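You operate a simulated robot arm through the tools that you are given. There is no shell and no other tool.

You are at the controls of a simulated robot arm. One attempt, no reset.

Task
Stop the pipe rig and shut its yellow line.
Fine: black wheel shut, pump off, mains off, then the yellow lever; in that order.

Only the result counts: the job must be done as asked and must still hold three seconds after the hand-in. Knocking over, shifting, dropping, spilling or breaking anything else fails it.

Robot
A 6-joint arm with a two-finger gripper, fixed in place. Base frame: the origin is on the floor under the middle of its stand, x ahead of it, y to its left, z up; the work surface is at about z = 0.76. Lengths are in m, angles in rad, forces in N, time in s.
It reaches about 1.417 m from its shoulder. Its first joint turns from -2.897 to 2.897 rad. Payload 3.43 kg.
Tool frame: the origin (TCP) lies between the finger pads and is the grasp point; the fingertips stand 0.02 m ahead of it; z points along the fingers, y is the line along which they close. The gripper opens to 0.19 m; its body begins 0.248 m behind the TCP.
Orientation is that of the tool frame in the base frame, as [roll, pitch, yaw] about the fixed x, y, z axes, in that order (R = Rz(yaw) Ry(pitch) Rx(roll)). With the fingers straight down and closing along the base's y, the tool's x points along the base's -x, its y along +y and its z along -z.

Tools
- The arm moves only by the tool servo_tool. Its argument "commands" is a list of rows, each a list of 3 entries, a list of its own where there are three numbers: the shift along the base's x, y, z in units of 50 mm (1.0 is 50 mm), then the turn, a rotation vector about the base's x, y, z in units of 4 degrees (1.0 is 4 degrees), then the gripper command, from -1 (shut) to 1 (fully open), values between in proportion. In form: [[[tx, ty, tz], [wx, wy, wz], grip], ...]. A call has 1 to 20 rows; each row shifts and turns the commanded pose from where the row before left it. A call with a number of a shift or a turn outside -1 to 1 is refused whole. A row lasts 0.2 s, in which the tool goes at most 0.05 m and 0.15 rad; a call with a longer step from one row to the next is refused whole, and so is a gripper value outside its range. Where a pose cannot be reached the arm comes as near as it can. A force on the tool above 50 N (or 10 N above the force at the start of the call, whichever is more), or a blocked arm, ends the call early, and 0.2 s more pass. Each finger travels about 0.153 m/s and halts on what it meets, pressing with about 43 N; the grip force reading is that of the motor and also rises with nothing between the fingers. The clock runs only during rows and for 0.2 s after the last one: add rows that do not move to give the fingers time. The reply holds the time, the measured pose of the TCP, the force on the tool along the base axes, the opening and the grip force, in the units named above and with some noise, with the torque about the TCP (base axes, N m) and any sound that the robot's microphone picked up.
- Cameras (640 x 400 px; columns grow to the right, rows downward): "scene" is fixed at [0.0521, -0.6485, 1.6379]; the picture's right is [0.72, -0.69, 0.00], its down [-0.38, -0.40, -0.84] and it looks along [0.58, 0.61, -0.55] (base axes); focal length 261 px, centre (320, 200). "wrist" rides on the gripper at [0.07, -0.008, -0.288] in the tool frame; the picture's right is [0.12, 0.99, 0.00], its down [-0.96, 0.12, -0.25] and it looks along [-0.25, 0.03, 0.97] (tool axes); focal length 261 px, centre (320, 200).
- capture(camera): a new picture of that camera. No time passes.
- lift_body(by): moves the trunk up (or, below 0, down) by that many m; the arm rides with it, the base frame stays. It gives what a move gives, with no picture.
- measure_at(camera, pixels): for up to 12 pixels [column, row] of the newest picture of that camera ("zoom" is the newest enlarged one), the place [x, y, z] in the base frame of the surface seen there, good to about 0.002 m. No time passes.
- inspect(camera, box): a new picture of the part [left, top, right, bottom] of that camera's present view, enlarged. No time passes.
- sign_off(): hands the job in; it is judged then, once.

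Unless the task says otherwise, let go and move clear before handing in.

The tools are called after "Emit:" by a JSON object that holds its "name" and its "arguments". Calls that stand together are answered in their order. servo_tool: Moves the arm, as the interface text tells. Its arguments: {"type":"object","properties":{"commands":{"type":"array"}},"required":["commands"]} The other tools are called the same way: lift_body (by) moves the trunk up or down; capture (camera) takes a picture; measure_at (camera, pixels) gives the place of the surface under pixels of a picture; inspect (camera, box) takes an enlarged picture of a part of a camera's view; sign_off () hands the job in.

At the start:

```text
time: 0.0
eef_pos: [0.6051, -0.2525, 1.5209]
orientation: [-3.14, -0.002, 3.141]
wrist_force: [0.3, 0.0, 0.0]
moment: [-0.01, -0.01, 0.01]
finger_gap: 0.1899
finger_force: 0.0
trunk travel left (down, up): [-0.35, 0.09]
```

scene: 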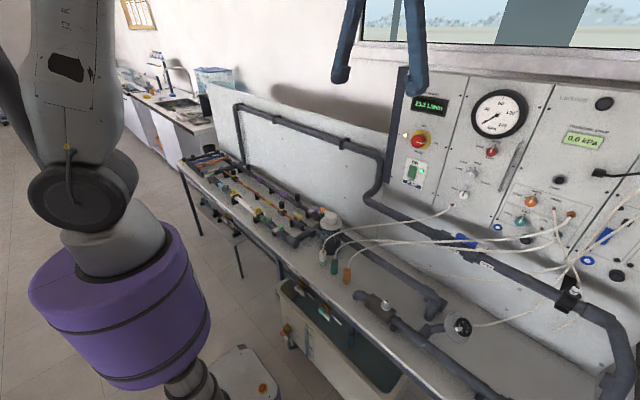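
wrist: 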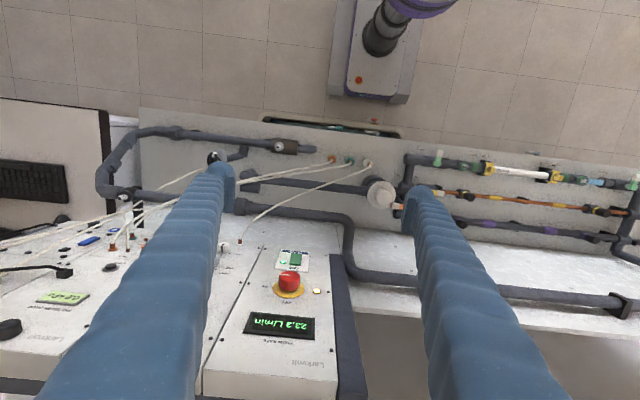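

The scene picture shows a pipe rig: a panel with a flow display, a red/yellow main switch near (420,140), a green rocker near (412,172), and a black wheel near (462,325). I'll enlarge several parts before moving.

Emit:
{"name": "inspect", "arguments": {"camera": "scene", "box": [380, 60, 540, 220]}}

Emit:
{"name": "inspect", "arguments": {"camera": "scene", "box": [340, 260, 500, 360]}}

Emit:
{"name": "inspect", "arguments": {"camera": "scene", "box": [170, 130, 370, 290]}}

Emit:
{"name": "inspect", "arguments": {"camera": "scene", "box": [480, 140, 640, 320]}}

```text
2.50 times, centred on (460, 140) of scene
```

zoom: 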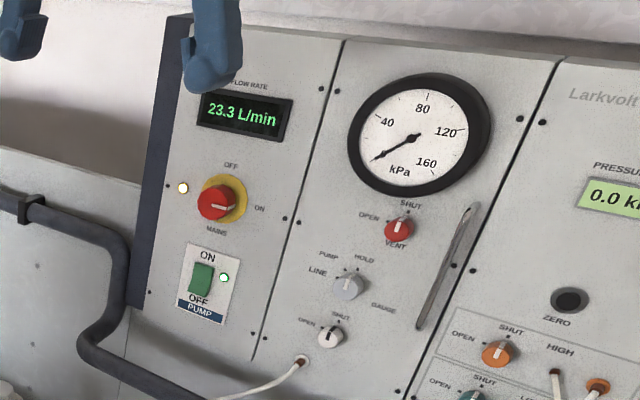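

```text
4.00 times, centred on (420, 310) of scene
```

zoom: 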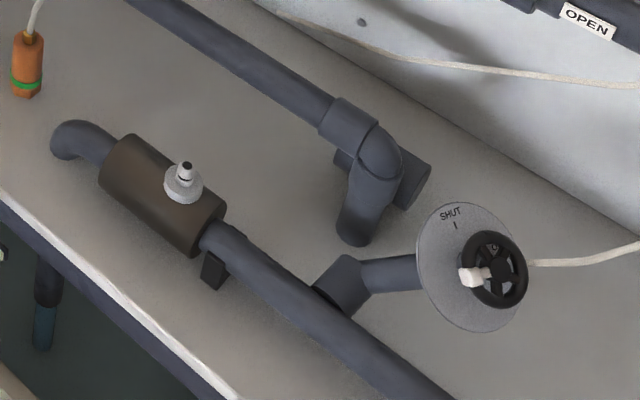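

```text
2.50 times, centred on (270, 210) of scene
```

zoom: 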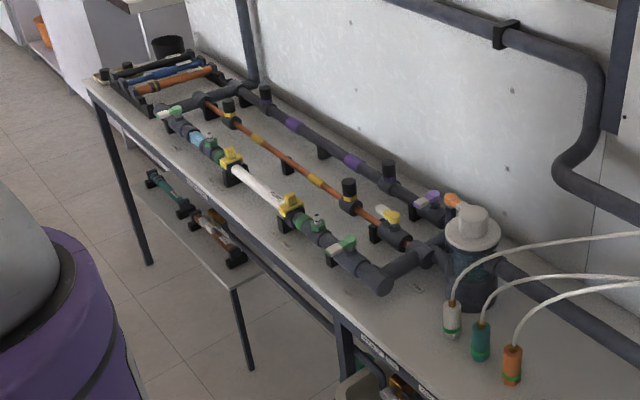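

```text
2.22 times, centred on (560, 230) of scene
```

zoom: 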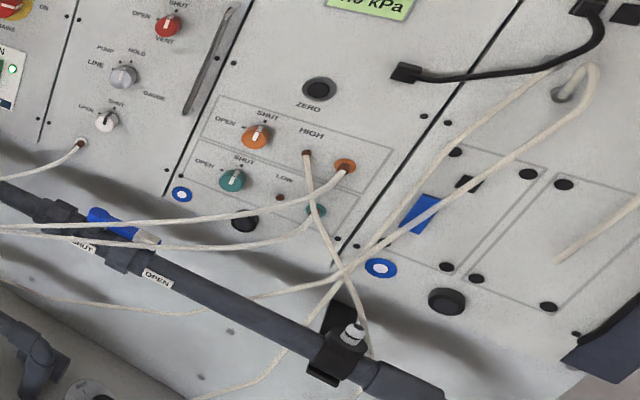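

I see the pump rocker (ON/OFF), the mains rotary knob (OFF at top, ON to the right), a black handwheel with a "SHUT" dial, and several coloured levers. I'll zoom in on the levers and the wheel.

Emit:
{"name": "inspect", "arguments": {"camera": "scene", "box": [290, 190, 350, 240]}}

Emit:
{"name": "inspect", "arguments": {"camera": "scene", "box": [220, 160, 300, 220]}}

Emit:
{"name": "inspect", "arguments": {"camera": "scene", "box": [430, 300, 490, 350]}}

Emit:
{"name": "inspect", "arguments": {"camera": "wrist", "box": [400, 130, 640, 260]}}

Emit:
{"name": "inspect", "arguments": {"camera": "scene", "box": [395, 120, 445, 195]}}

```text
8.00 times, centred on (320, 215) of scene
```

zoom: 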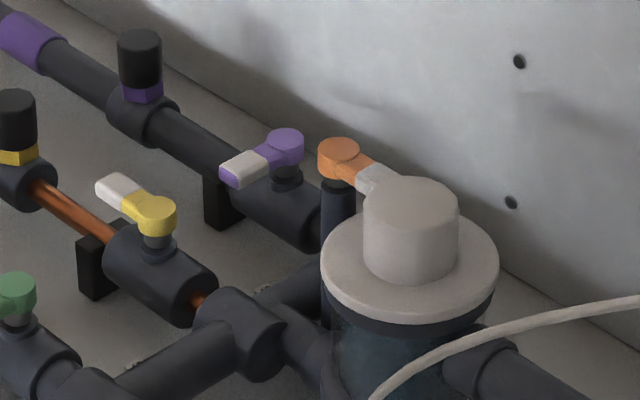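

```text
6.67 times, centred on (260, 190) of scene
```

zoom: 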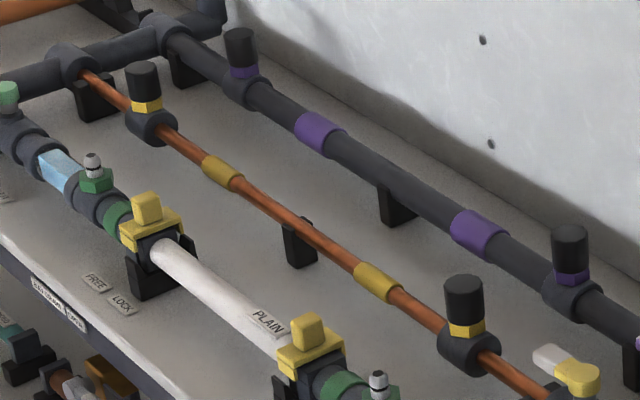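

```text
8.00 times, centred on (460, 325) of scene
```

zoom: 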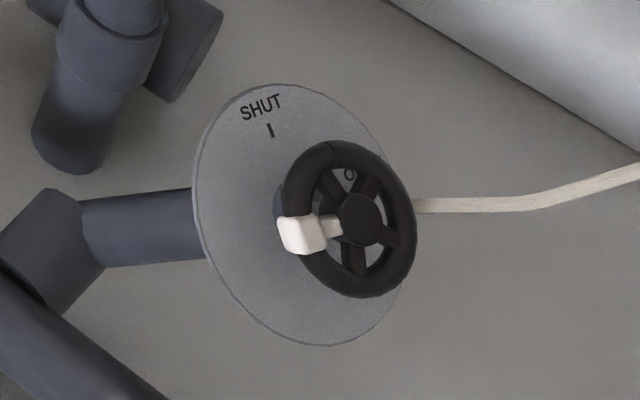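

```text
2.67 times, centred on (520, 195) of wrist
```

zoom: 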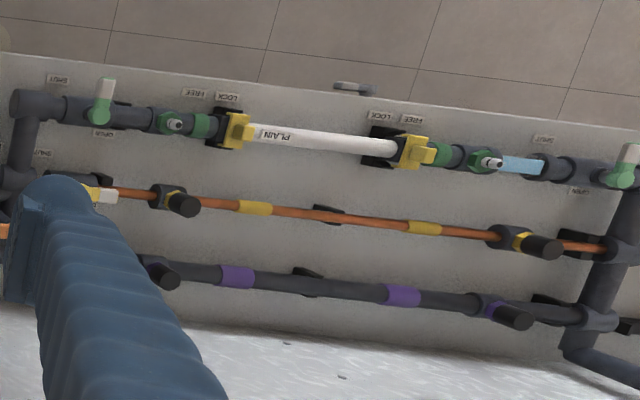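

```text
5.33 times, centred on (420, 158) of scene
```

zoom: 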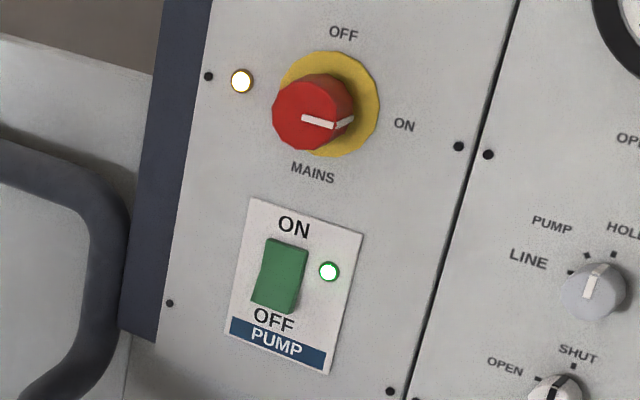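

The wheel now points away from its "SHUT" mark, and the yellow lever (zoom near (150,210)) lies along its copper pipe. I'll measure the key parts.

Emit:
{"name": "inspect", "arguments": {"camera": "scene", "box": [430, 300, 490, 350]}}

Emit:
{"name": "measure_at", "arguments": {"camera": "zoom", "pixels": [[220, 150], [300, 110], [260, 310], [350, 330], [305, 190], [360, 220], [302, 235], [345, 150], [410, 220], [350, 285], [270, 130], [140, 230]]}}

Emit:
{"name": "measure_at", "arguments": {"camera": "scene", "pixels": [[420, 139], [411, 172], [400, 160], [430, 190], [440, 120], [310, 214], [303, 213], [320, 216], [420, 280], [400, 320], [500, 350], [560, 270]]}}

```text
8.00 times, centred on (460, 325) of scene
```

zoom: 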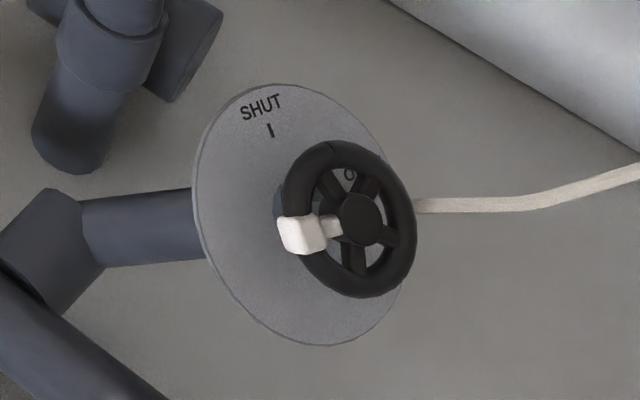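

```text
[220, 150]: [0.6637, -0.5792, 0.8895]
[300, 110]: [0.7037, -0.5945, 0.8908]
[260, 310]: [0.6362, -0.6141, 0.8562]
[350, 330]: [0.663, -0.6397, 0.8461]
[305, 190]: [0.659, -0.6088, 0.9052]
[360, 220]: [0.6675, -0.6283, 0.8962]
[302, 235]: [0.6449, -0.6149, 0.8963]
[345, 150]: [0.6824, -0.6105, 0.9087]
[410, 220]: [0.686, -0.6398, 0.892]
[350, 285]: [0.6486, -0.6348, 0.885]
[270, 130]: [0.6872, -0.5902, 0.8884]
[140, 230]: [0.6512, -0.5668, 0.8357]
```

```text
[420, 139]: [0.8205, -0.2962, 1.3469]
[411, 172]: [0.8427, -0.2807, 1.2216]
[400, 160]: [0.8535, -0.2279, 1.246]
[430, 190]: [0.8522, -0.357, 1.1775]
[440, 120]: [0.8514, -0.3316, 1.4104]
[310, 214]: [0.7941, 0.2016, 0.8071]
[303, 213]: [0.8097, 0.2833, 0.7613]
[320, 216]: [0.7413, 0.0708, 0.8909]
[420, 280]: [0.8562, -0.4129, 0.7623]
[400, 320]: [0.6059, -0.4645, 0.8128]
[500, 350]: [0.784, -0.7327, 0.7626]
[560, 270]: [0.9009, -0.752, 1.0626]
```

The wheel's disc faces about (-0.24, -0.56, 0.79), centred near (0.6675, -0.628, 0.896), with the pointer about 90° from SHUT. I'll bring the tool to a standoff facing the wheel so I can look at it from the front.

Emit:
{"name": "servo_tool", "arguments": {"commands": [[[-0.0125, -0.681, -0.485], [0.543, -0.232, 0], 1], [[-0.0125, -0.681, -0.485], [0.543, -0.232, 0], 1], [[-0.0125, -0.681, -0.485], [0.543, -0.232, 0], 1], [[-0.0125, -0.681, -0.485], [0.543, -0.232, 0], 1], [[-0.0125, -0.681, -0.485], [0.543, -0.232, 0], 1], [[-0.0125, -0.681, -0.485], [0.543, -0.232, 0], 1], [[-0.0125, -0.681, -0.485], [0.543, -0.232, 0], 1], [[-0.0125, -0.681, -0.485], [0.543, -0.232, 0], 1], [[-0.0125, -0.681, -0.485], [0.543, -0.232, 0], 1], [[-0.0125, -0.681, -0.485], [0.543, -0.232, 0], 1], [[-0.0125, -0.681, -0.485], [0.543, -0.232, 0], 1], [[-0.0125, -0.681, -0.485], [0.543, -0.232, 0], 1], [[-0.0125, -0.681, -0.485], [0.543, -0.232, 0], 1], [[-0.0125, -0.681, -0.485], [0.543, -0.232, 0], 1], [[-0.0125, -0.681, -0.485], [0.543, -0.232, 0], 1], [[-0.0125, -0.681, -0.485], [0.543, -0.232, 0], 1]]}}

```text
time: 3.4
eef_pos: [0.54, -0.6803, 1.1506]
orientation: [2.542, 0.236, 3.069]
wrist_force: [0.7, -0.7, 0.5]
moment: [-0.05, 0.07, 0.05]
finger_gap: 0.19
finger_force: 0.0
out of reach, approached as far as the arm can: row 13, 14, 15, 16
trunk travel left (down, up): [-0.35, 0.09]
```

The arm ran out of reach on the last rows and stopped at (0.54, -0.68, 1.15). I'll look at both cameras.

Emit:
{"name": "capture", "arguments": {"camera": "wrist"}}

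Emit:
{"name": "capture", "arguments": {"camera": "scene"}}

```text
taken
```

wrist: 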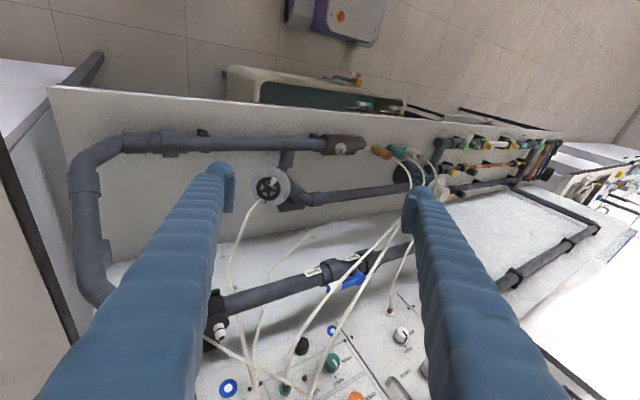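

```text
taken
```

scene: 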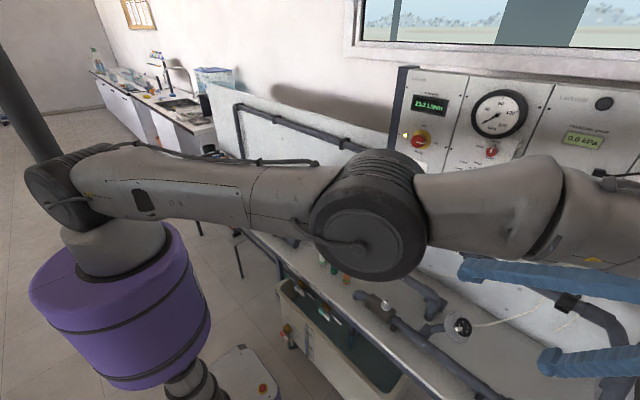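

The wheel shows at (268,188) in the wrist view. I'll zoom on it.

Emit:
{"name": "inspect", "arguments": {"camera": "wrist", "box": [240, 160, 304, 216]}}

Emit:
{"name": "inspect", "arguments": {"camera": "scene", "box": [430, 270, 640, 390]}}

```text
7.14 times, centred on (272, 188) of wrist
```

zoom: 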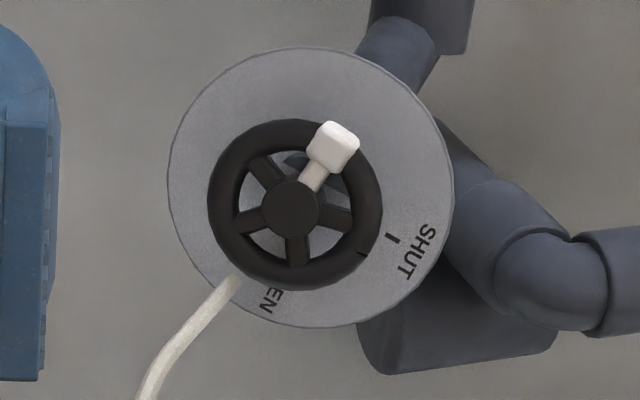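

```text
3.05 times, centred on (535, 330) of scene
```

zoom: 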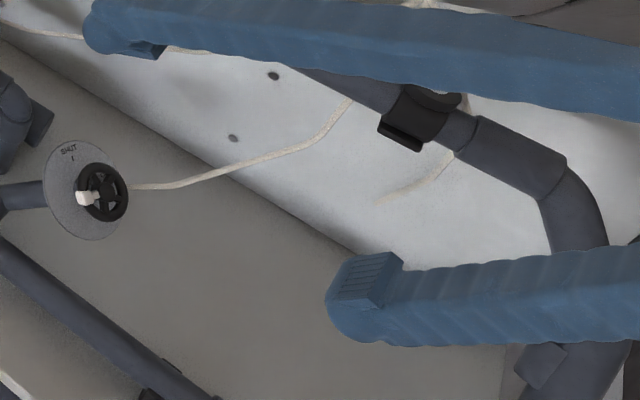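

From the front: the white handle points up-right at about 9 o'clock relative to SHUT (12 o'clock), and OPEN is around 3 o'clock, so closing is a clockwise quarter turn. I'll test where the commanded pose stands after the reach limit with a small downward move.

Emit:
{"name": "servo_tool", "arguments": {"commands": [[[0, 0, 0], [0, 0, 0], 1], [[0, 0, -0.5], [0, 0, 0], 1]]}}

```text
time: 4.0
eef_pos: [0.5391, -0.6802, 1.1256]
orientation: [2.522, 0.244, 3.065]
wrist_force: [0.7, 0.3, -0.2]
moment: [0.01, 0.02, 0.05]
finger_gap: 0.1898
finger_force: 0.0
trunk travel left (down, up): [-0.35, 0.09]
```

The commanded pose follows the measured one, so I can carry on. I'll approach to about 0.1 m in front of the wheel along its axis.

Emit:
{"name": "servo_tool", "arguments": {"commands": [[[0.42, -0.02, -0.6], [0, 0, 0], 1], [[0.42, -0.02, -0.6], [0, 0, 0], 1], [[0.42, -0.02, -0.6], [0, 0, 0], 1], [[0.42, -0.02, -0.6], [0, 0, 0], 1], [[0.4, -0.02, -0.6], [0, 0, 0], 1], [[0, 0, 0], [0, 0, 0], 1]]}}

Emit:
{"name": "capture", "arguments": {"camera": "wrist"}}

Emit:
{"name": "capture", "arguments": {"camera": "scene"}}

```text
time: 5.4
eef_pos: [0.5975, -0.654, 0.9979]
orientation: [2.523, 0.243, 3.063]
wrist_force: [0.5, -0.6, 0.2]
moment: [-0.02, 0.02, 0.03]
finger_gap: 0.1898
finger_force: 0.1
out of reach, approached as far as the arm can: row 1, 2, 3, 4, 5
trunk travel left (down, up): [-0.35, 0.09]
```

```text
taken
```

wrist: 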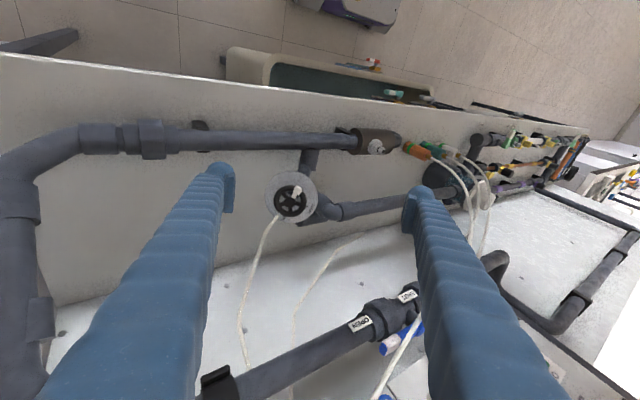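

```text
taken
```

scene: 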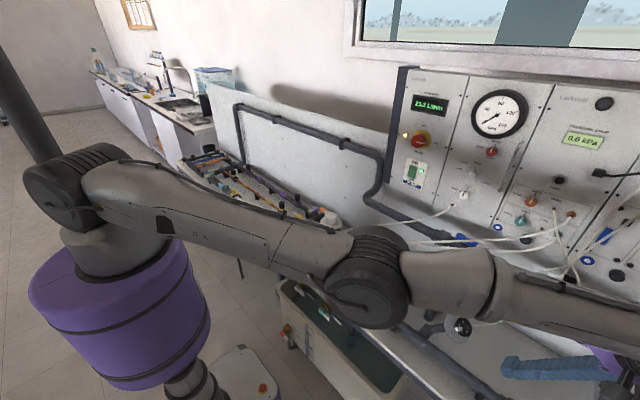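

The arm is at its reach limit with the tool leaning away from the base. I'll lean the tool toward the base instead. First I'll refine the wheel geometry from this closer wrist view around (290,200).

Emit:
{"name": "inspect", "arguments": {"camera": "wrist", "box": [258, 166, 324, 228]}}

```text
6.45 times, centred on (291, 197) of wrist
```

zoom: 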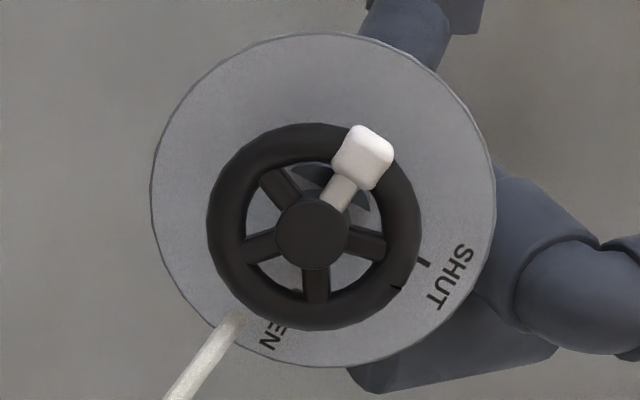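

The front view shows the wheel, white handle at (360,155) and the SHUT tick at (422,263) of the zoom. I'll measure disc and rim points.

Emit:
{"name": "measure_at", "arguments": {"camera": "zoom", "pixels": [[180, 150], [320, 50], [460, 150], [470, 210], [330, 350], [190, 270], [312, 232], [230, 220], [315, 145], [405, 230], [315, 312], [362, 155]]}}

```text
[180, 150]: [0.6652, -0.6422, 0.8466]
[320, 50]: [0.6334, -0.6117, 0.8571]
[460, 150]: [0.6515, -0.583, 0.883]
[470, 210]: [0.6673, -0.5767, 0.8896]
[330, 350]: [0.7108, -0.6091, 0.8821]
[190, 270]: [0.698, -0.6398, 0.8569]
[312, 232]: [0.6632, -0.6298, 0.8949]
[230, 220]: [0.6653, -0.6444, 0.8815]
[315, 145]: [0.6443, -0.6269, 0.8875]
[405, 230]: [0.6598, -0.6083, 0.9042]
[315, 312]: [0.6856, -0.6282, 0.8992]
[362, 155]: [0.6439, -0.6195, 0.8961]
```

Refined: wheel axis about (-0.245, -0.537, 0.807), rim-top centre (0.6635, -0.628, 0.894), outer radius about 27 mm, gap to the disc about 31 mm. I'll re-orient at a 0.12 m standoff so that the tool leans toward the base by 30° with the fingers on the 12/6 o'clock sides, and narrow the gripper.

Emit:
{"name": "servo_tool", "arguments": {"commands": [[[-0.023, -0.008, -0.033], [0.003, -0.23, -0.775], 0.1], [[-0.023, -0.008, -0.033], [0.003, -0.23, -0.775], 0.1], [[-0.023, -0.008, -0.033], [0.003, -0.23, -0.775], 0.1], [[-0.023, -0.008, -0.033], [0.003, -0.23, -0.775], 0.1], [[-0.023, -0.008, -0.033], [0.003, -0.23, -0.775], 0.1], [[-0.023, -0.008, -0.033], [0.003, -0.23, -0.775], 0.1], [[-0.023, -0.008, -0.033], [0.003, -0.23, -0.775], 0.1], [[-0.023, -0.008, -0.033], [0.003, -0.23, -0.775], 0.1], [[-0.023, -0.008, -0.033], [0.003, -0.23, -0.775], 0.1], [[-0.023, -0.008, -0.033], [0.003, -0.23, -0.775], 0.1], [[-0.023, -0.008, -0.033], [0.003, -0.23, -0.775], 0.1], [[-0.023, -0.008, -0.033], [0.003, -0.23, -0.775], 0.1]]}}

Emit:
{"name": "capture", "arguments": {"camera": "wrist"}}

Emit:
{"name": "capture", "arguments": {"camera": "scene"}}

```text
time: 8.0
eef_pos: [0.6498, -0.8261, 0.9714]
orientation: [2.436, 0.412, 2.389]
wrist_force: [-0.2, 0.6, 0.1]
moment: [-0.01, 0.0, -0.01]
finger_gap: 0.1046
finger_force: 0.0
out of reach, approached as far as the arm can: row 1, 2, 3, 4, 5, 6, 7, 8, 9, 10, 11, 12
trunk travel left (down, up): [-0.35, 0.09]
```

```text
taken
```

wrist: 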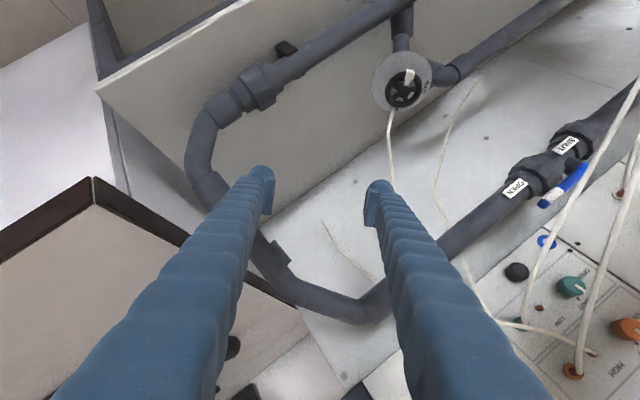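

```text
taken
```

scene: 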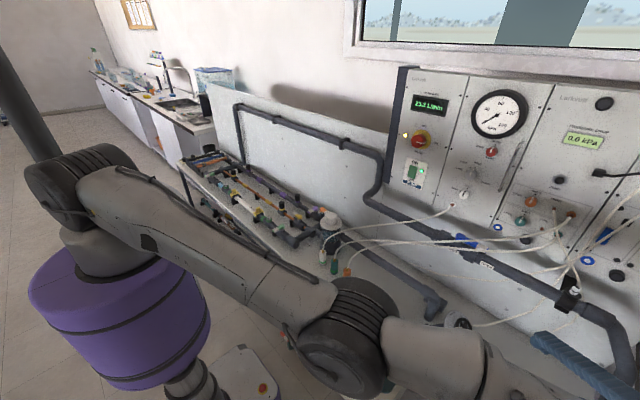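

The tool reached the wanted orientation, but the stretched arm drifted to (0.65, -0.826, 0.971). I'll pull the tool back toward the base so the elbow bends, keeping above the wheel.

Emit:
{"name": "servo_tool", "arguments": {"commands": [[[-0.25, 0.3, 0.3], [0, 0, 0], 0.1], [[-0.35, 0.6, 0.3], [0, 0, 0], 0.1], [[-0.35, 0.8, 0.2], [0, 0, 0], 0.1], [[-0.35, 0.8, 0.0], [0, 0, 0], 0.1], [[0, 0.8, 0.0], [0, 0, 0], 0.1], [[0, 0, 0], [0, 0, 0], 0.1]]}}

Emit:
{"name": "capture", "arguments": {"camera": "wrist"}}

```text
time: 9.4
eef_pos: [0.6475, -0.8294, 0.9908]
orientation: [2.439, 0.41, 2.386]
wrist_force: [0.2, -0.2, 0.2]
moment: [0.04, 0.02, 0.0]
finger_gap: 0.1046
finger_force: 0.0
out of reach, approached as far as the arm can: row 1, 2, 3, 4, 5
trunk travel left (down, up): [-0.35, 0.09]
```

```text
taken
```

wrist: 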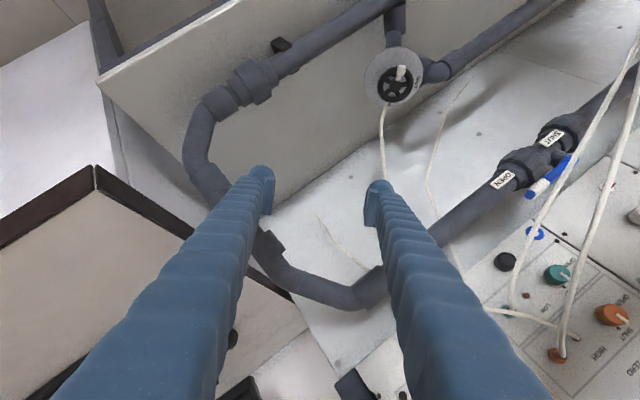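

The arm is stuck straight: an inward command has no effect from the stretched pose. I'll raise it along the reach sphere and then come down and inward so that the elbow folds.

Emit:
{"name": "servo_tool", "arguments": {"commands": [[[0, 0, 0.7], [0, 0, 0], 0.1], [[0, 0, 0.7], [0, 0, 0], 0.1], [[0, 0, 0.7], [0, 0, 0], 0.1], [[0, 0, 0.7], [0, 0, 0], 0.1]]}}

Emit:
{"name": "capture", "arguments": {"camera": "scene"}}

```text
time: 10.4
eef_pos: [0.648, -0.8331, 1.1296]
orientation: [2.436, 0.412, 2.39]
wrist_force: [0.0, 0.4, 0.2]
moment: [-0.02, -0.01, -0.04]
finger_gap: 0.1046
finger_force: 0.1
out of reach, approached as far as the arm can: row 2
trunk travel left (down, up): [-0.35, 0.09]
```

```text
taken
```

scene: 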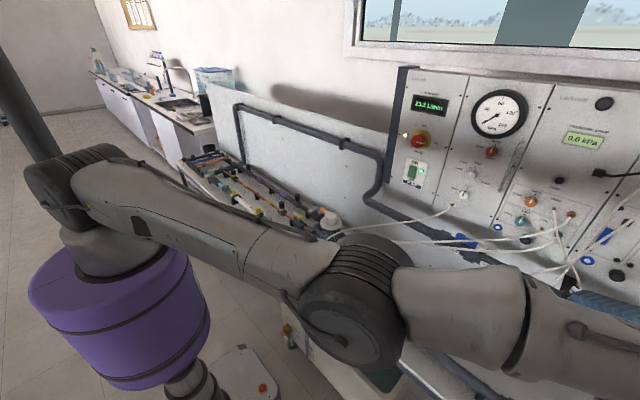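

The upper arm dips to the elbow at (350,305) with the forearm rising from it, so it is in the elbow-down shape. A down-and-inward move should flip it to elbow-up.

Emit:
{"name": "servo_tool", "arguments": {"commands": [[[0.03, -0.08, -0.7], [0, 0, 0], 0.1], [[-0.1, 0.25, -0.7], [0, 0, 0], 0.1], [[-0.15, 0.4, -0.6], [0, 0, 0], 0.1]]}}

Emit:
{"name": "capture", "arguments": {"camera": "scene"}}

```text
time: 11.2
eef_pos: [0.6476, -0.831, 1.0266]
orientation: [2.438, 0.412, 2.39]
wrist_force: [1.0, 0.6, 1.2]
moment: [0.01, 0.01, 0.04]
finger_gap: 0.1047
finger_force: 0.0
out of reach, approached as far as the arm can: row 2, 3
trunk travel left (down, up): [-0.35, 0.09]
```

```text
taken
```

scene: 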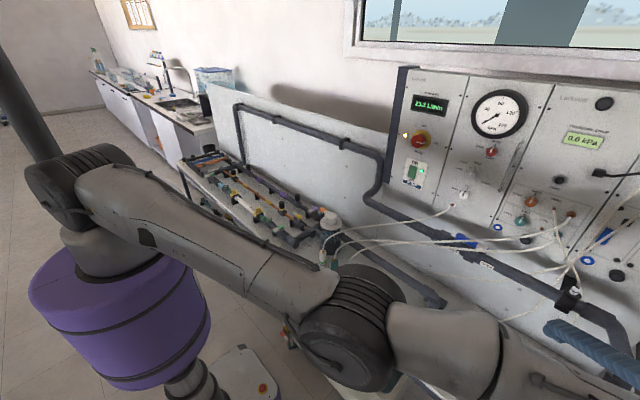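

Inward moves are still refused, so the elbow is at its straight singularity. Pitching the tool while pulling inward should make the elbow fold, so I'll try that.

Emit:
{"name": "servo_tool", "arguments": {"commands": [[[-0.19, 0.46, 0.1], [0.9, 0.37, 0], 0.1], [[-0.19, 0.46, 0.1], [0.9, 0.37, 0], 0.1], [[-0.19, 0.46, 0.1], [0.9, 0.37, 0], 0.1], [[-0.19, 0.46, 0.1], [0.9, 0.37, 0], 0.1]]}}

Emit:
{"name": "capture", "arguments": {"camera": "scene"}}

```text
time: 12.2
eef_pos: [0.6149, -0.7604, 1.0462]
orientation: [2.325, 0.161, 2.357]
wrist_force: [0.0, 0.1, -0.8]
moment: [0.0, 0.03, -0.04]
finger_gap: 0.1045
finger_force: 0.0
out of reach, approached as far as the arm can: row 1, 2, 3, 4
trunk travel left (down, up): [-0.35, 0.09]
```

```text
taken
```

scene: 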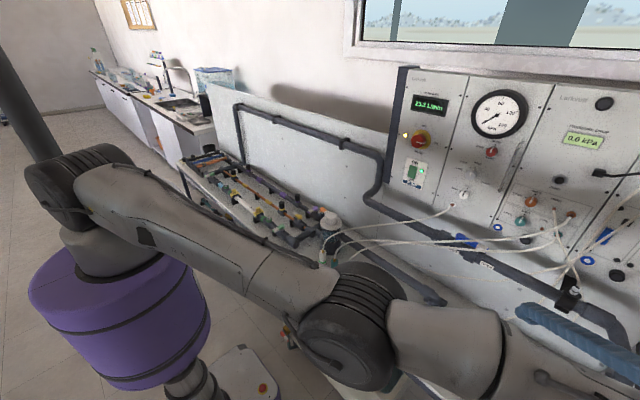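

The wrist centre (TCP − 0.4·z) stays about 1.01 m from the shoulder, so the elbow is probably pinned just past straight. I'll push outward first to straighten it fully, then pitch and pull inward together.

Emit:
{"name": "servo_tool", "arguments": {"commands": [[[0.23, -0.55, 0], [0, 0, 0], 0.1], [[0.23, -0.55, 0], [0, 0, 0], 0.1], [[-0.3, 0.73, 0.1], [0.966, 0.399, 0], 0.1], [[-0.3, 0.73, 0.1], [0.966, 0.399, 0], 0.1], [[-0.3, 0.73, 0.1], [0.966, 0.399, 0], 0.1]]}}

Emit:
{"name": "capture", "arguments": {"camera": "scene"}}

```text
time: 13.4
eef_pos: [0.5874, -0.7124, 1.0611]
orientation: [2.251, -0.023, 2.351]
wrist_force: [-0.1, 0.4, 0.3]
moment: [-0.04, -0.01, 0.04]
finger_gap: 0.1047
finger_force: 0.0
out of reach, approached as far as the arm can: row 1, 2, 3, 4, 5
trunk travel left (down, up): [-0.35, 0.09]
```

```text
taken
```

scene: 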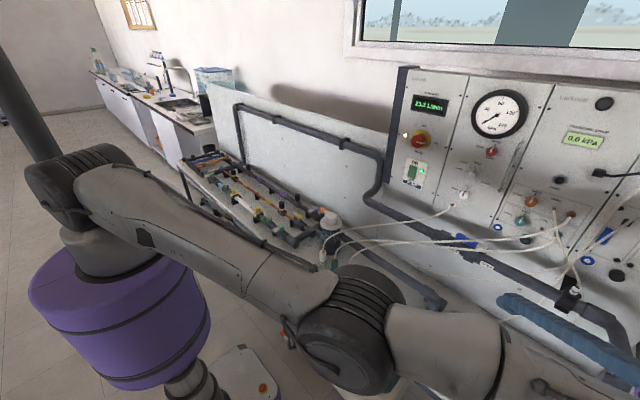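

Still pinned, with the wrist centre at about (0.37, -0.935, 1.31). I'll try the opposite pitch combined with an inward pull.

Emit:
{"name": "servo_tool", "arguments": {"commands": [[[0.0, 0.0, 0.3], [-0.966, -0.399, 0], 0.1], [[0.0, 0.0, 0.3], [-0.966, -0.399, 0], 0.1]]}}

Emit:
{"name": "servo_tool", "arguments": {"commands": [[[-0.3, 0.7, 0.2], [0, 0, 0], 0.1], [[-0.3, 0.7, 0.2], [0, 0, 0], 0.1]]}}

```text
time: 14.0
eef_pos: [0.5949, -0.7469, 1.0976]
orientation: [2.299, 0.097, 2.352]
wrist_force: [0.2, 0.1, -0.1]
moment: [-0.03, 0.02, -0.04]
finger_gap: 0.1044
finger_force: 0.1
out of reach, approached as far as the arm can: row 1, 2
trunk travel left (down, up): [-0.35, 0.09]
```

```text
time: 14.6
eef_pos: [0.5949, -0.7475, 1.1015]
orientation: [2.297, 0.094, 2.354]
wrist_force: [-0.5, 0.4, -0.5]
moment: [0.0, 0.03, 0.01]
finger_gap: 0.1044
finger_force: 0.0
out of reach, approached as far as the arm can: row 1, 2
trunk travel left (down, up): [-0.35, 0.09]
```

Neither works, so I'll inspect the arm's shape closely in the scene picture to understand which joint is limiting.

Emit:
{"name": "capture", "arguments": {"camera": "scene"}}

Emit:
{"name": "measure_at", "arguments": {"camera": "scene", "pixels": [[100, 175], [130, 190], [170, 215], [250, 260], [300, 275], [345, 290], [370, 280], [430, 320], [470, 330], [540, 330], [600, 340], [560, 300]]}}

```text
taken
```

scene: 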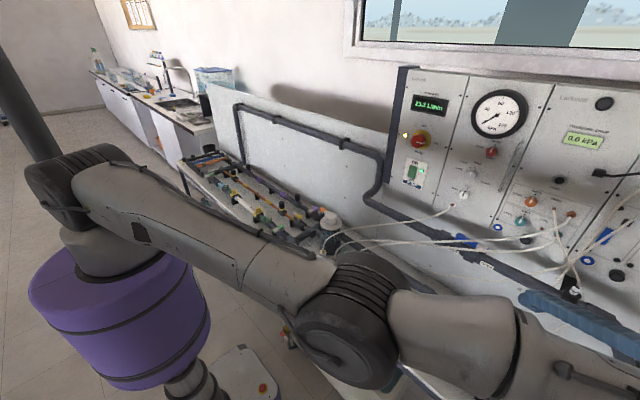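

```text
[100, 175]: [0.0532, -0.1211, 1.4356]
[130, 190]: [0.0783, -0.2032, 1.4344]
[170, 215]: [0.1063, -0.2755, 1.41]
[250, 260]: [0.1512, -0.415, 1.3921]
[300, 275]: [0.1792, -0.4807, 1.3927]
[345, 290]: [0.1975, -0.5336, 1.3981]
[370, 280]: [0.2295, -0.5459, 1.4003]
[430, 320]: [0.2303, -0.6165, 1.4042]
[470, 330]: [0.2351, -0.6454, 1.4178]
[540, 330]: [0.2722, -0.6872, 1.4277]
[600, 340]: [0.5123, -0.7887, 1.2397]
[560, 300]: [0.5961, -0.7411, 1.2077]
```

The measured points on the arm show the elbow dipping (z 1.40 at (345,290), against 1.435 and 1.428 on either side). It is slightly past straight, at its limit on the wrong side. I'll push radially outward, then pitch, rise and pull in, so it comes out on the right side.

Emit:
{"name": "servo_tool", "arguments": {"commands": [[[0.145, -0.373, 0], [0, 0, 0], 0.1], [[-0.28, 0.72, 0.34], [0.92, 0.37, 0], 0.1], [[-0.28, 0.72, 0.34], [0.92, 0.37, 0], 0.1]]}}

Emit:
{"name": "capture", "arguments": {"camera": "scene"}}

Emit:
{"name": "measure_at", "arguments": {"camera": "scene", "pixels": [[100, 175], [130, 190], [250, 260], [300, 275], [345, 290], [370, 280], [430, 320], [470, 330], [540, 330]]}}

```text
time: 15.4
eef_pos: [0.5807, -0.7224, 1.1239]
orientation: [2.259, -0.001, 2.351]
wrist_force: [0.5, 0.4, -0.9]
moment: [-0.01, -0.04, -0.02]
finger_gap: 0.1045
finger_force: 0.1
out of reach, approached as far as the arm can: row 1, 2, 3
trunk travel left (down, up): [-0.35, 0.09]
```

```text
taken
```

scene: 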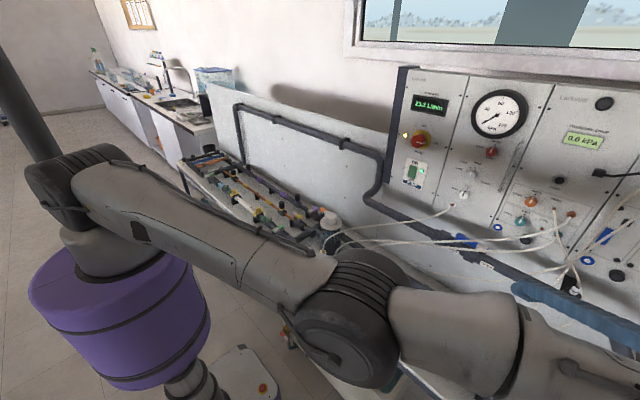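

```text
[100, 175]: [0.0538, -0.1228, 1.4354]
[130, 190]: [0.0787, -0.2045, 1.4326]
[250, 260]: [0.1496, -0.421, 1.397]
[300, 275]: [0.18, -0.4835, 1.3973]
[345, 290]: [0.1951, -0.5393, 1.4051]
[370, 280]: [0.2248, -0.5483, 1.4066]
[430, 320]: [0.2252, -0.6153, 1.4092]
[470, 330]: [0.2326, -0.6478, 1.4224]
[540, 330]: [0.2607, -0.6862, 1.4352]
```

Still the wrong bend. I'll alternate short outward pushes with longer inward pulls at a safe height (z ≈ 1.12) so the elbow can pass through straight and fold the right way.

Emit:
{"name": "servo_tool", "arguments": {"commands": [[[0.22, -0.56, 0], [0, 0, 0], 0.1], [[-0.29, 0.75, 0], [0, 0, 0], 0.1], [[0.145, -0.37, 0], [0, 0, 0], 0.1], [[-0.29, 0.75, 0], [0, 0, 0], 0.1], [[0.07, -0.19, 0], [0, 0, 0], 0.1], [[-0.29, 0.75, 0], [0, 0, 0], 0.1], [[0.036, -0.093, 0], [0, 0, 0], 0.1], [[-0.29, 0.75, 0], [0, 0, 0], 0.1], [[0.18, -0.46, 0], [0, 0, 0], 0.1], [[-0.29, 0.75, 0], [0, 0, 0], 0.1], [[0.11, -0.28, 0], [0, 0, 0], 0.1], [[-0.29, 0.75, 0], [0, 0, 0], 0.1]]}}

```text
time: 18.0
eef_pos: [0.5718, -0.7201, 1.1144]
orientation: [2.246, -0.03, 2.346]
wrist_force: [0.1, 0.2, 0.2]
moment: [0.0, -0.01, -0.02]
finger_gap: 0.1047
finger_force: 0.0
out of reach, approached as far as the arm can: row 1, 2, 3, 4, 5, 6, 7, 8, 9, 10, 11, 12
trunk travel left (down, up): [-0.35, 0.09]
```

All rows report out of reach, which fits an elbow limit just past straight. The wrist centre works out to about 0.407 m behind the TCP, so I'll do it in clean stages: pitch back, push out until straight, and then pitch forward about a fixed wrist with no radial demand.

Emit:
{"name": "servo_tool", "arguments": {"commands": [[[0.21, -0.52, -0.17], [-0.93, -0.37, 0], 0.1], [[0.21, -0.53, -0.14], [-0.93, -0.37, 0], 0.1], [[0.215, -0.54, -0.12], [-0.93, -0.37, 0], 0.1], [[0.22, -0.55, -0.09], [-0.93, -0.37, 0], 0.1], [[0.22, -0.55, -0.06], [-0.93, -0.37, 0], 0.1], [[0.22, -0.558, 0], [0, 0, 0], 0.1], [[0.22, -0.558, 0], [0, 0, 0], 0.1], [[0.22, -0.558, 0], [0, 0, 0], 0.1], [[0.22, -0.558, 0], [0, 0, 0], 0.1]]}}

Emit:
{"name": "capture", "arguments": {"camera": "scene"}}

```text
time: 20.0
eef_pos: [0.6039, -0.8107, 1.0839]
orientation: [2.385, 0.292, 2.365]
wrist_force: [-0.8, -0.5, -0.2]
moment: [0.03, 0.01, 0.02]
finger_gap: 0.1047
finger_force: 0.0
out of reach, approached as far as the arm can: row 1, 3, 4, 5, 6, 7, 8, 9
trunk travel left (down, up): [-0.35, 0.09]
```

```text
taken
```

scene: 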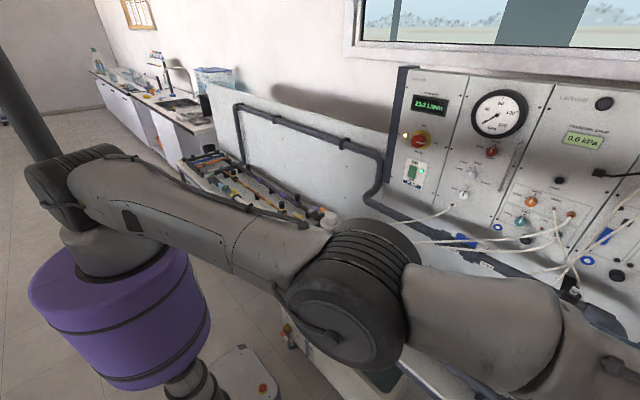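

Now the picture shows the elbow raised and the arm truly straight (disc at (345,300)). Next I'll pitch forward about the fixed wrist with no radial demand, then pull inward.

Emit:
{"name": "servo_tool", "arguments": {"commands": [[[-0.134, 0.368, 0.074], [0.939, 0.344, 0], 0.1], [[-0.132, 0.362, 0.1], [0.939, 0.344, 0], 0.1], [[-0.13, 0.355, 0.128], [0.939, 0.344, 0], 0.1]]}}

Emit:
{"name": "capture", "arguments": {"camera": "scene"}}

```text
time: 20.8
eef_pos: [0.5851, -0.7553, 1.1017]
orientation: [2.297, 0.101, 2.346]
wrist_force: [0.1, -0.2, -1.0]
moment: [-0.05, -0.01, -0.02]
finger_gap: 0.1048
finger_force: 0.0
trunk travel left (down, up): [-0.35, 0.09]
```

```text
taken
```

scene: 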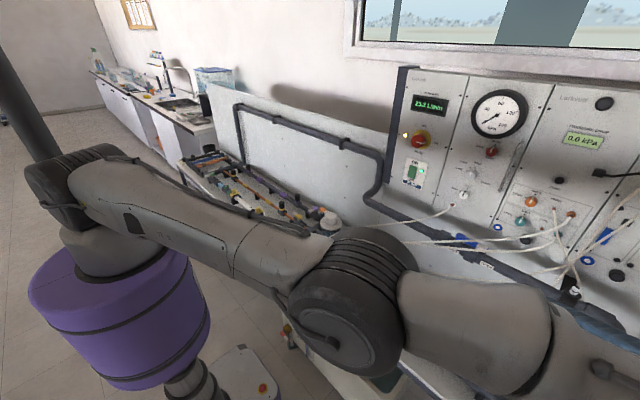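

No rows were refused, but the elbow dropped slightly (disc now near (345,310)), so forward pitch bends it the wrong way. I'll pitch the other way about the fixed wrist so it continues past straight to the good side.

Emit:
{"name": "servo_tool", "arguments": {"commands": [[[0.131, -0.357, -0.128], [-0.939, -0.344, 0], 0.1], [[0.133, -0.364, -0.1], [-0.939, -0.344, 0], 0.1], [[0.135, -0.37, -0.074], [-0.939, -0.344, 0], 0.1], [[0.137, -0.374, -0.046], [-0.939, -0.344, 0], 0.1], [[0.137, -0.376, -0.018], [-0.939, -0.344, 0], 0.1], [[0.137, -0.376, 0.01], [-0.939, -0.344, 0], 0.1]]}}

Emit:
{"name": "capture", "arguments": {"camera": "scene"}}

```text
time: 22.2
eef_pos: [0.6248, -0.8685, 1.0799]
orientation: [2.487, 0.481, 2.405]
wrist_force: [-0.2, -0.7, -0.4]
moment: [-0.01, 0.0, 0.03]
finger_gap: 0.1043
finger_force: 0.0
trunk travel left (down, up): [-0.35, 0.09]
```

```text
taken
```

scene: 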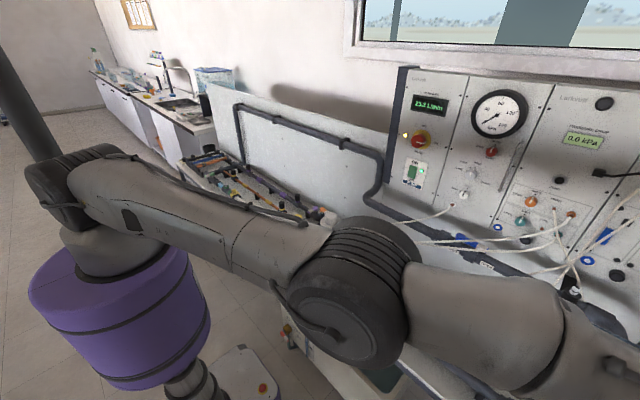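

All rows were reachable and the elbow sits higher now. A pure back-pitch with the TCP fixed demands inward wrist travel, so I'll use it to test whether it folds the right way.

Emit:
{"name": "servo_tool", "arguments": {"commands": [[[0.05, -0.13, 0.03], [-0.939, -0.344, 0], 0.1], [[0.0, 0.0, 0.05], [-0.939, -0.344, 0], 0.1], [[0.0, 0.0, 0.05], [-0.939, -0.344, 0], 0.1]]}}

Emit:
{"name": "capture", "arguments": {"camera": "scene"}}

```text
time: 23.0
eef_pos: [0.6263, -0.8737, 1.086]
orientation: [2.609, 0.664, 2.469]
wrist_force: [0.4, 0.2, -0.3]
moment: [0.01, -0.01, -0.03]
finger_gap: 0.1044
finger_force: 0.1
trunk travel left (down, up): [-0.35, 0.09]
```

```text
taken
```

scene: 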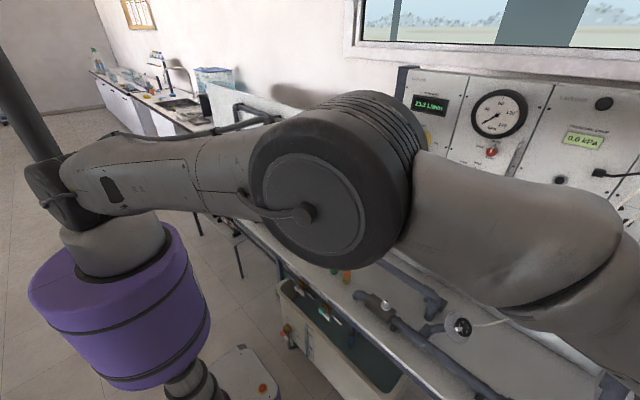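

The elbow is now up (disc at (310,190)), so the arm is free again. I'll move inward first, then set the gripping orientation at the 0.12 m standoff, keeping well inside reach.

Emit:
{"name": "servo_tool", "arguments": {"commands": [[[-0.107, 0.537, 0], [0, 0, 0], 0.1], [[-0.107, 0.537, 0], [0, 0, 0], 0.1], [[-0.107, 0.537, 0], [0, 0, 0], 0.1], [[-0.089, 0.447, -0.36], [0.65, 0.22, 0.01], 0.1], [[-0.089, 0.447, -0.36], [0.65, 0.22, 0.01], 0.1], [[-0.089, 0.447, -0.36], [0.65, 0.22, 0.01], 0.1], [[-0.089, 0.447, -0.36], [0.65, 0.22, 0.01], 0.1], [[-0.089, 0.447, -0.36], [0.65, 0.22, 0.01], 0.1], [[-0.089, 0.447, -0.36], [0.65, 0.22, 0.01], 0.1]]}}

Emit:
{"name": "capture", "arguments": {"camera": "scene"}}

Emit:
{"name": "capture", "arguments": {"camera": "wrist"}}

```text
time: 25.0
eef_pos: [0.5852, -0.658, 0.9774]
orientation: [2.441, 0.413, 2.387]
wrist_force: [0.7, -0.5, 0.2]
moment: [0.01, -0.01, 0.02]
finger_gap: 0.1046
finger_force: 0.0
trunk travel left (down, up): [-0.35, 0.09]
```

```text
taken
```

scene: 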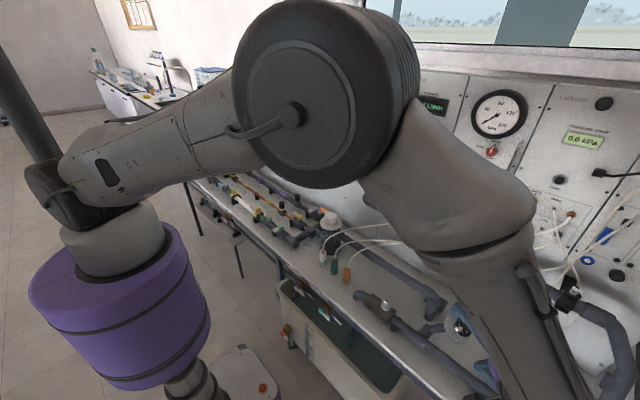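

```text
taken
```

wrist: 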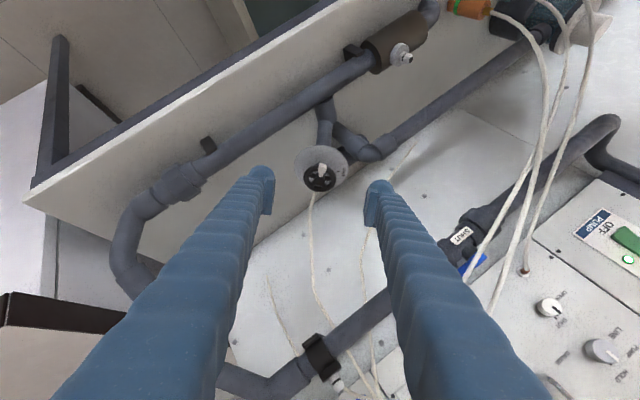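

The pose is exactly as wanted and the wheel lies between the fingertips at (320,177). I'll re-measure the wheel from here before closing in.

Emit:
{"name": "inspect", "arguments": {"camera": "wrist", "box": [280, 135, 360, 205]}}

```text
5.71 times, centred on (320, 170) of wrist
```

zoom: 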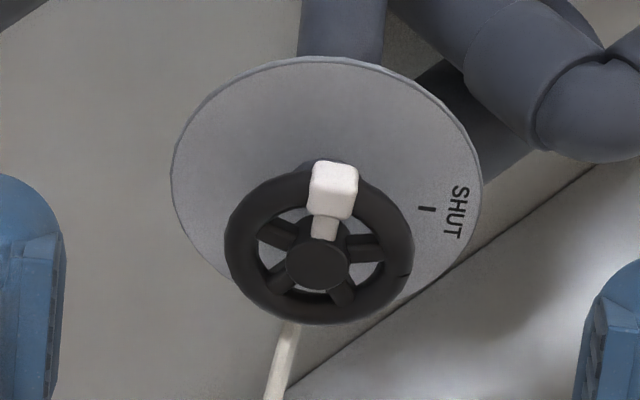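

Emit:
{"name": "measure_at", "arguments": {"camera": "zoom", "pixels": [[318, 258], [237, 240], [262, 195], [400, 240], [380, 290], [318, 312], [262, 295], [335, 190], [320, 205], [333, 178]]}}

```text
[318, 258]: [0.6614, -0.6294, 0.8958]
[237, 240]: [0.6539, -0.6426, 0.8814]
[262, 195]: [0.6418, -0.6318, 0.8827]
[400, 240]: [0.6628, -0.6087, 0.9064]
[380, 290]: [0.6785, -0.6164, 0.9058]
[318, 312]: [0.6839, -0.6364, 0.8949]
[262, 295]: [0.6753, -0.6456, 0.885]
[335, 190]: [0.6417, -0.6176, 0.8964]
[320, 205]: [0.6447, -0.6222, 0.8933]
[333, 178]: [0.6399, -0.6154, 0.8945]
```

The wheel centre (rim-top plane) is about (0.663, -0.628, 0.8945). I'll advance along the tool axis until the rim is between the fingers, still open.

Emit:
{"name": "servo_tool", "arguments": {"commands": [[[0.389, 0.15, -0.4145], [0, 0, 0], 0.1], [[0.389, 0.15, -0.4145], [0, 0, 0], 0.1], [[0.389, 0.15, -0.4145], [0, 0, 0], 0.1], [[0.389, 0.15, -0.4145], [0, 0, 0], 0.1], [[0, 0, 0], [0, 0, 0], 0.1]]}}

Emit:
{"name": "inspect", "arguments": {"camera": "wrist", "box": [230, 120, 410, 240]}}

Emit:
{"name": "capture", "arguments": {"camera": "scene"}}

```text
time: 26.2
eef_pos: [0.6646, -0.6262, 0.8955]
orientation: [2.44, 0.414, 2.385]
wrist_force: [0.0, 0.1, 0.3]
moment: [0.03, -0.01, 0.0]
finger_gap: 0.1044
finger_force: 0.0
trunk travel left (down, up): [-0.35, 0.09]
```

```text
3.33 times, centred on (320, 180) of wrist
```

zoom: 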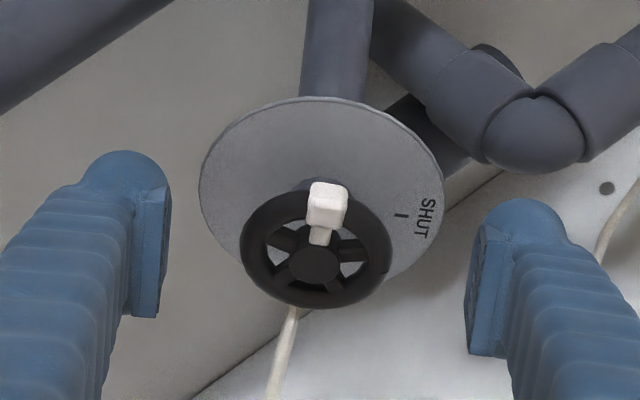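

```text
taken
```

scene: 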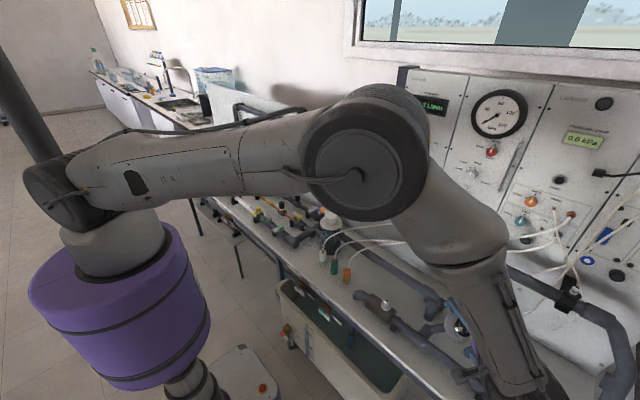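

The wheel is centred between the pads (zoom (316,260), pads at about 165 and 475). I'll close on the rim.

Emit:
{"name": "servo_tool", "arguments": {"commands": [[[0, 0, 0], [0, 0, 0], -0.2], [[0, 0, 0], [0, 0, 0], -1], [[0, 0, 0], [0, 0, 0], -1]]}}

Emit:
{"name": "inspect", "arguments": {"camera": "wrist", "box": [230, 120, 410, 240]}}

```text
time: 27.0
eef_pos: [0.6624, -0.6269, 0.8946]
orientation: [2.441, 0.414, 2.386]
wrist_force: [-6.0, -7.6, -7.5]
moment: [-0.26, 0.04, -0.11]
finger_gap: 0.0524
finger_force: 45.2
trunk travel left (down, up): [-0.35, 0.09]
```

```text
3.33 times, centred on (320, 180) of wrist
```

zoom: 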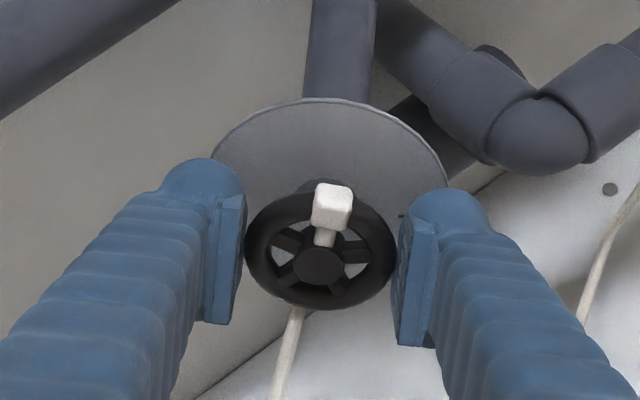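

The rim is held (gap 52 mm, grip force 45 N). I'll start turning clockwise about the wheel axis with a few 4° steps and check the force and the handle.

Emit:
{"name": "servo_tool", "arguments": {"commands": [[[-0.013, -0.029, -0.024], [0.245, 0.537, -0.807], -1], [[0, 0, 0], [0.245, 0.537, -0.807], -1], [[0, 0, 0], [0.245, 0.537, -0.807], -1], [[0, 0, 0], [0.245, 0.537, -0.807], -1]]}}

Emit:
{"name": "inspect", "arguments": {"camera": "wrist", "box": [230, 120, 410, 240]}}

Emit:
{"name": "inspect", "arguments": {"camera": "scene", "box": [400, 70, 540, 170]}}

```text
time: 28.0
eef_pos: [0.6645, -0.6267, 0.8961]
orientation: [2.51, 0.264, 2.185]
wrist_force: [11.2, 15.1, 7.6]
moment: [-0.46, 0.26, 0.14]
finger_gap: 0.0528
finger_force: 44.9
trunk travel left (down, up): [-0.35, 0.09]
```

```text
3.33 times, centred on (320, 180) of wrist
```

zoom: 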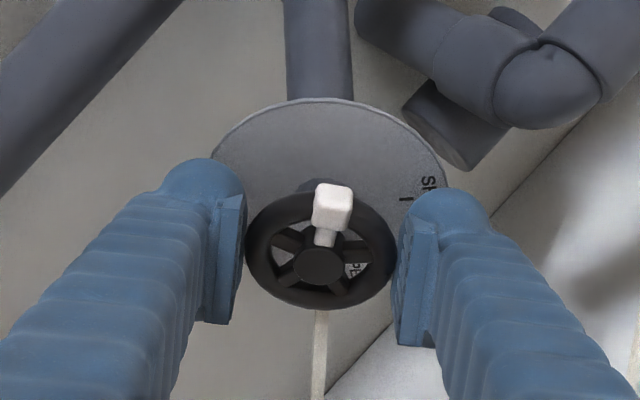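

```text
4.00 times, centred on (470, 120) of scene
```

zoom: 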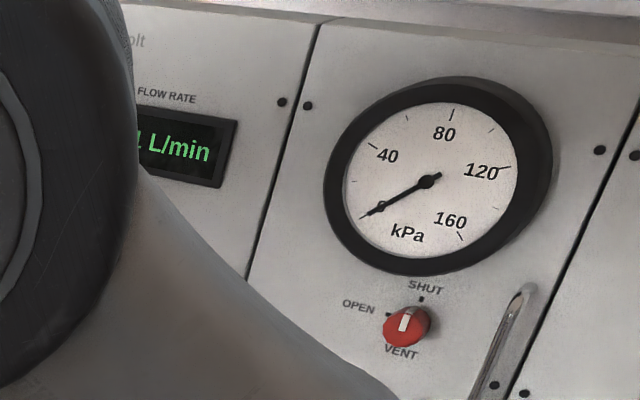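

The wheel turns with the gripper (the SHUT mark has moved toward the handle). There's a 20 N side load, so I'll recentre slightly and keep turning.

Emit:
{"name": "servo_tool", "arguments": {"commands": [[[0.013, 0.018, 0.009], [0.245, 0.537, -0.807], -1], [[0, 0, 0], [0.245, 0.537, -0.807], -1], [[0, 0, 0], [0.245, 0.537, -0.807], -1], [[0, 0, 0], [0.245, 0.537, -0.807], -1], [[0, 0, 0], [0.245, 0.537, -0.807], -1]]}}

Emit:
{"name": "inspect", "arguments": {"camera": "wrist", "box": [230, 120, 410, 240]}}

Emit:
{"name": "capture", "arguments": {"camera": "scene"}}

```text
time: 29.2
eef_pos: [0.6642, -0.6263, 0.8968]
orientation: [2.642, 0.103, 1.926]
wrist_force: [16.6, 20.0, 18.6]
moment: [-0.18, -0.04, 0.03]
finger_gap: 0.0525
finger_force: 45.0
trunk travel left (down, up): [-0.35, 0.09]
```

```text
3.33 times, centred on (320, 180) of wrist
```

zoom: 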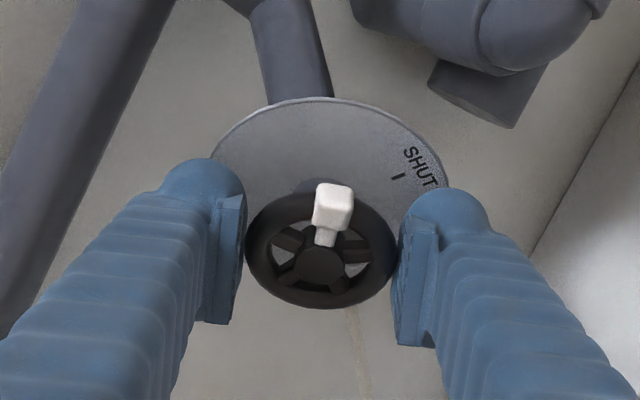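

```text
taken
```

scene: 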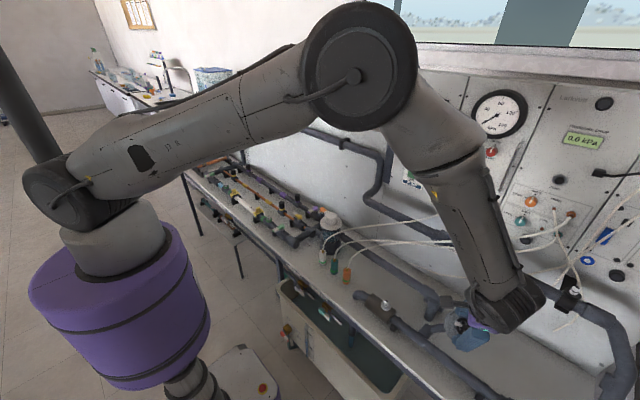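

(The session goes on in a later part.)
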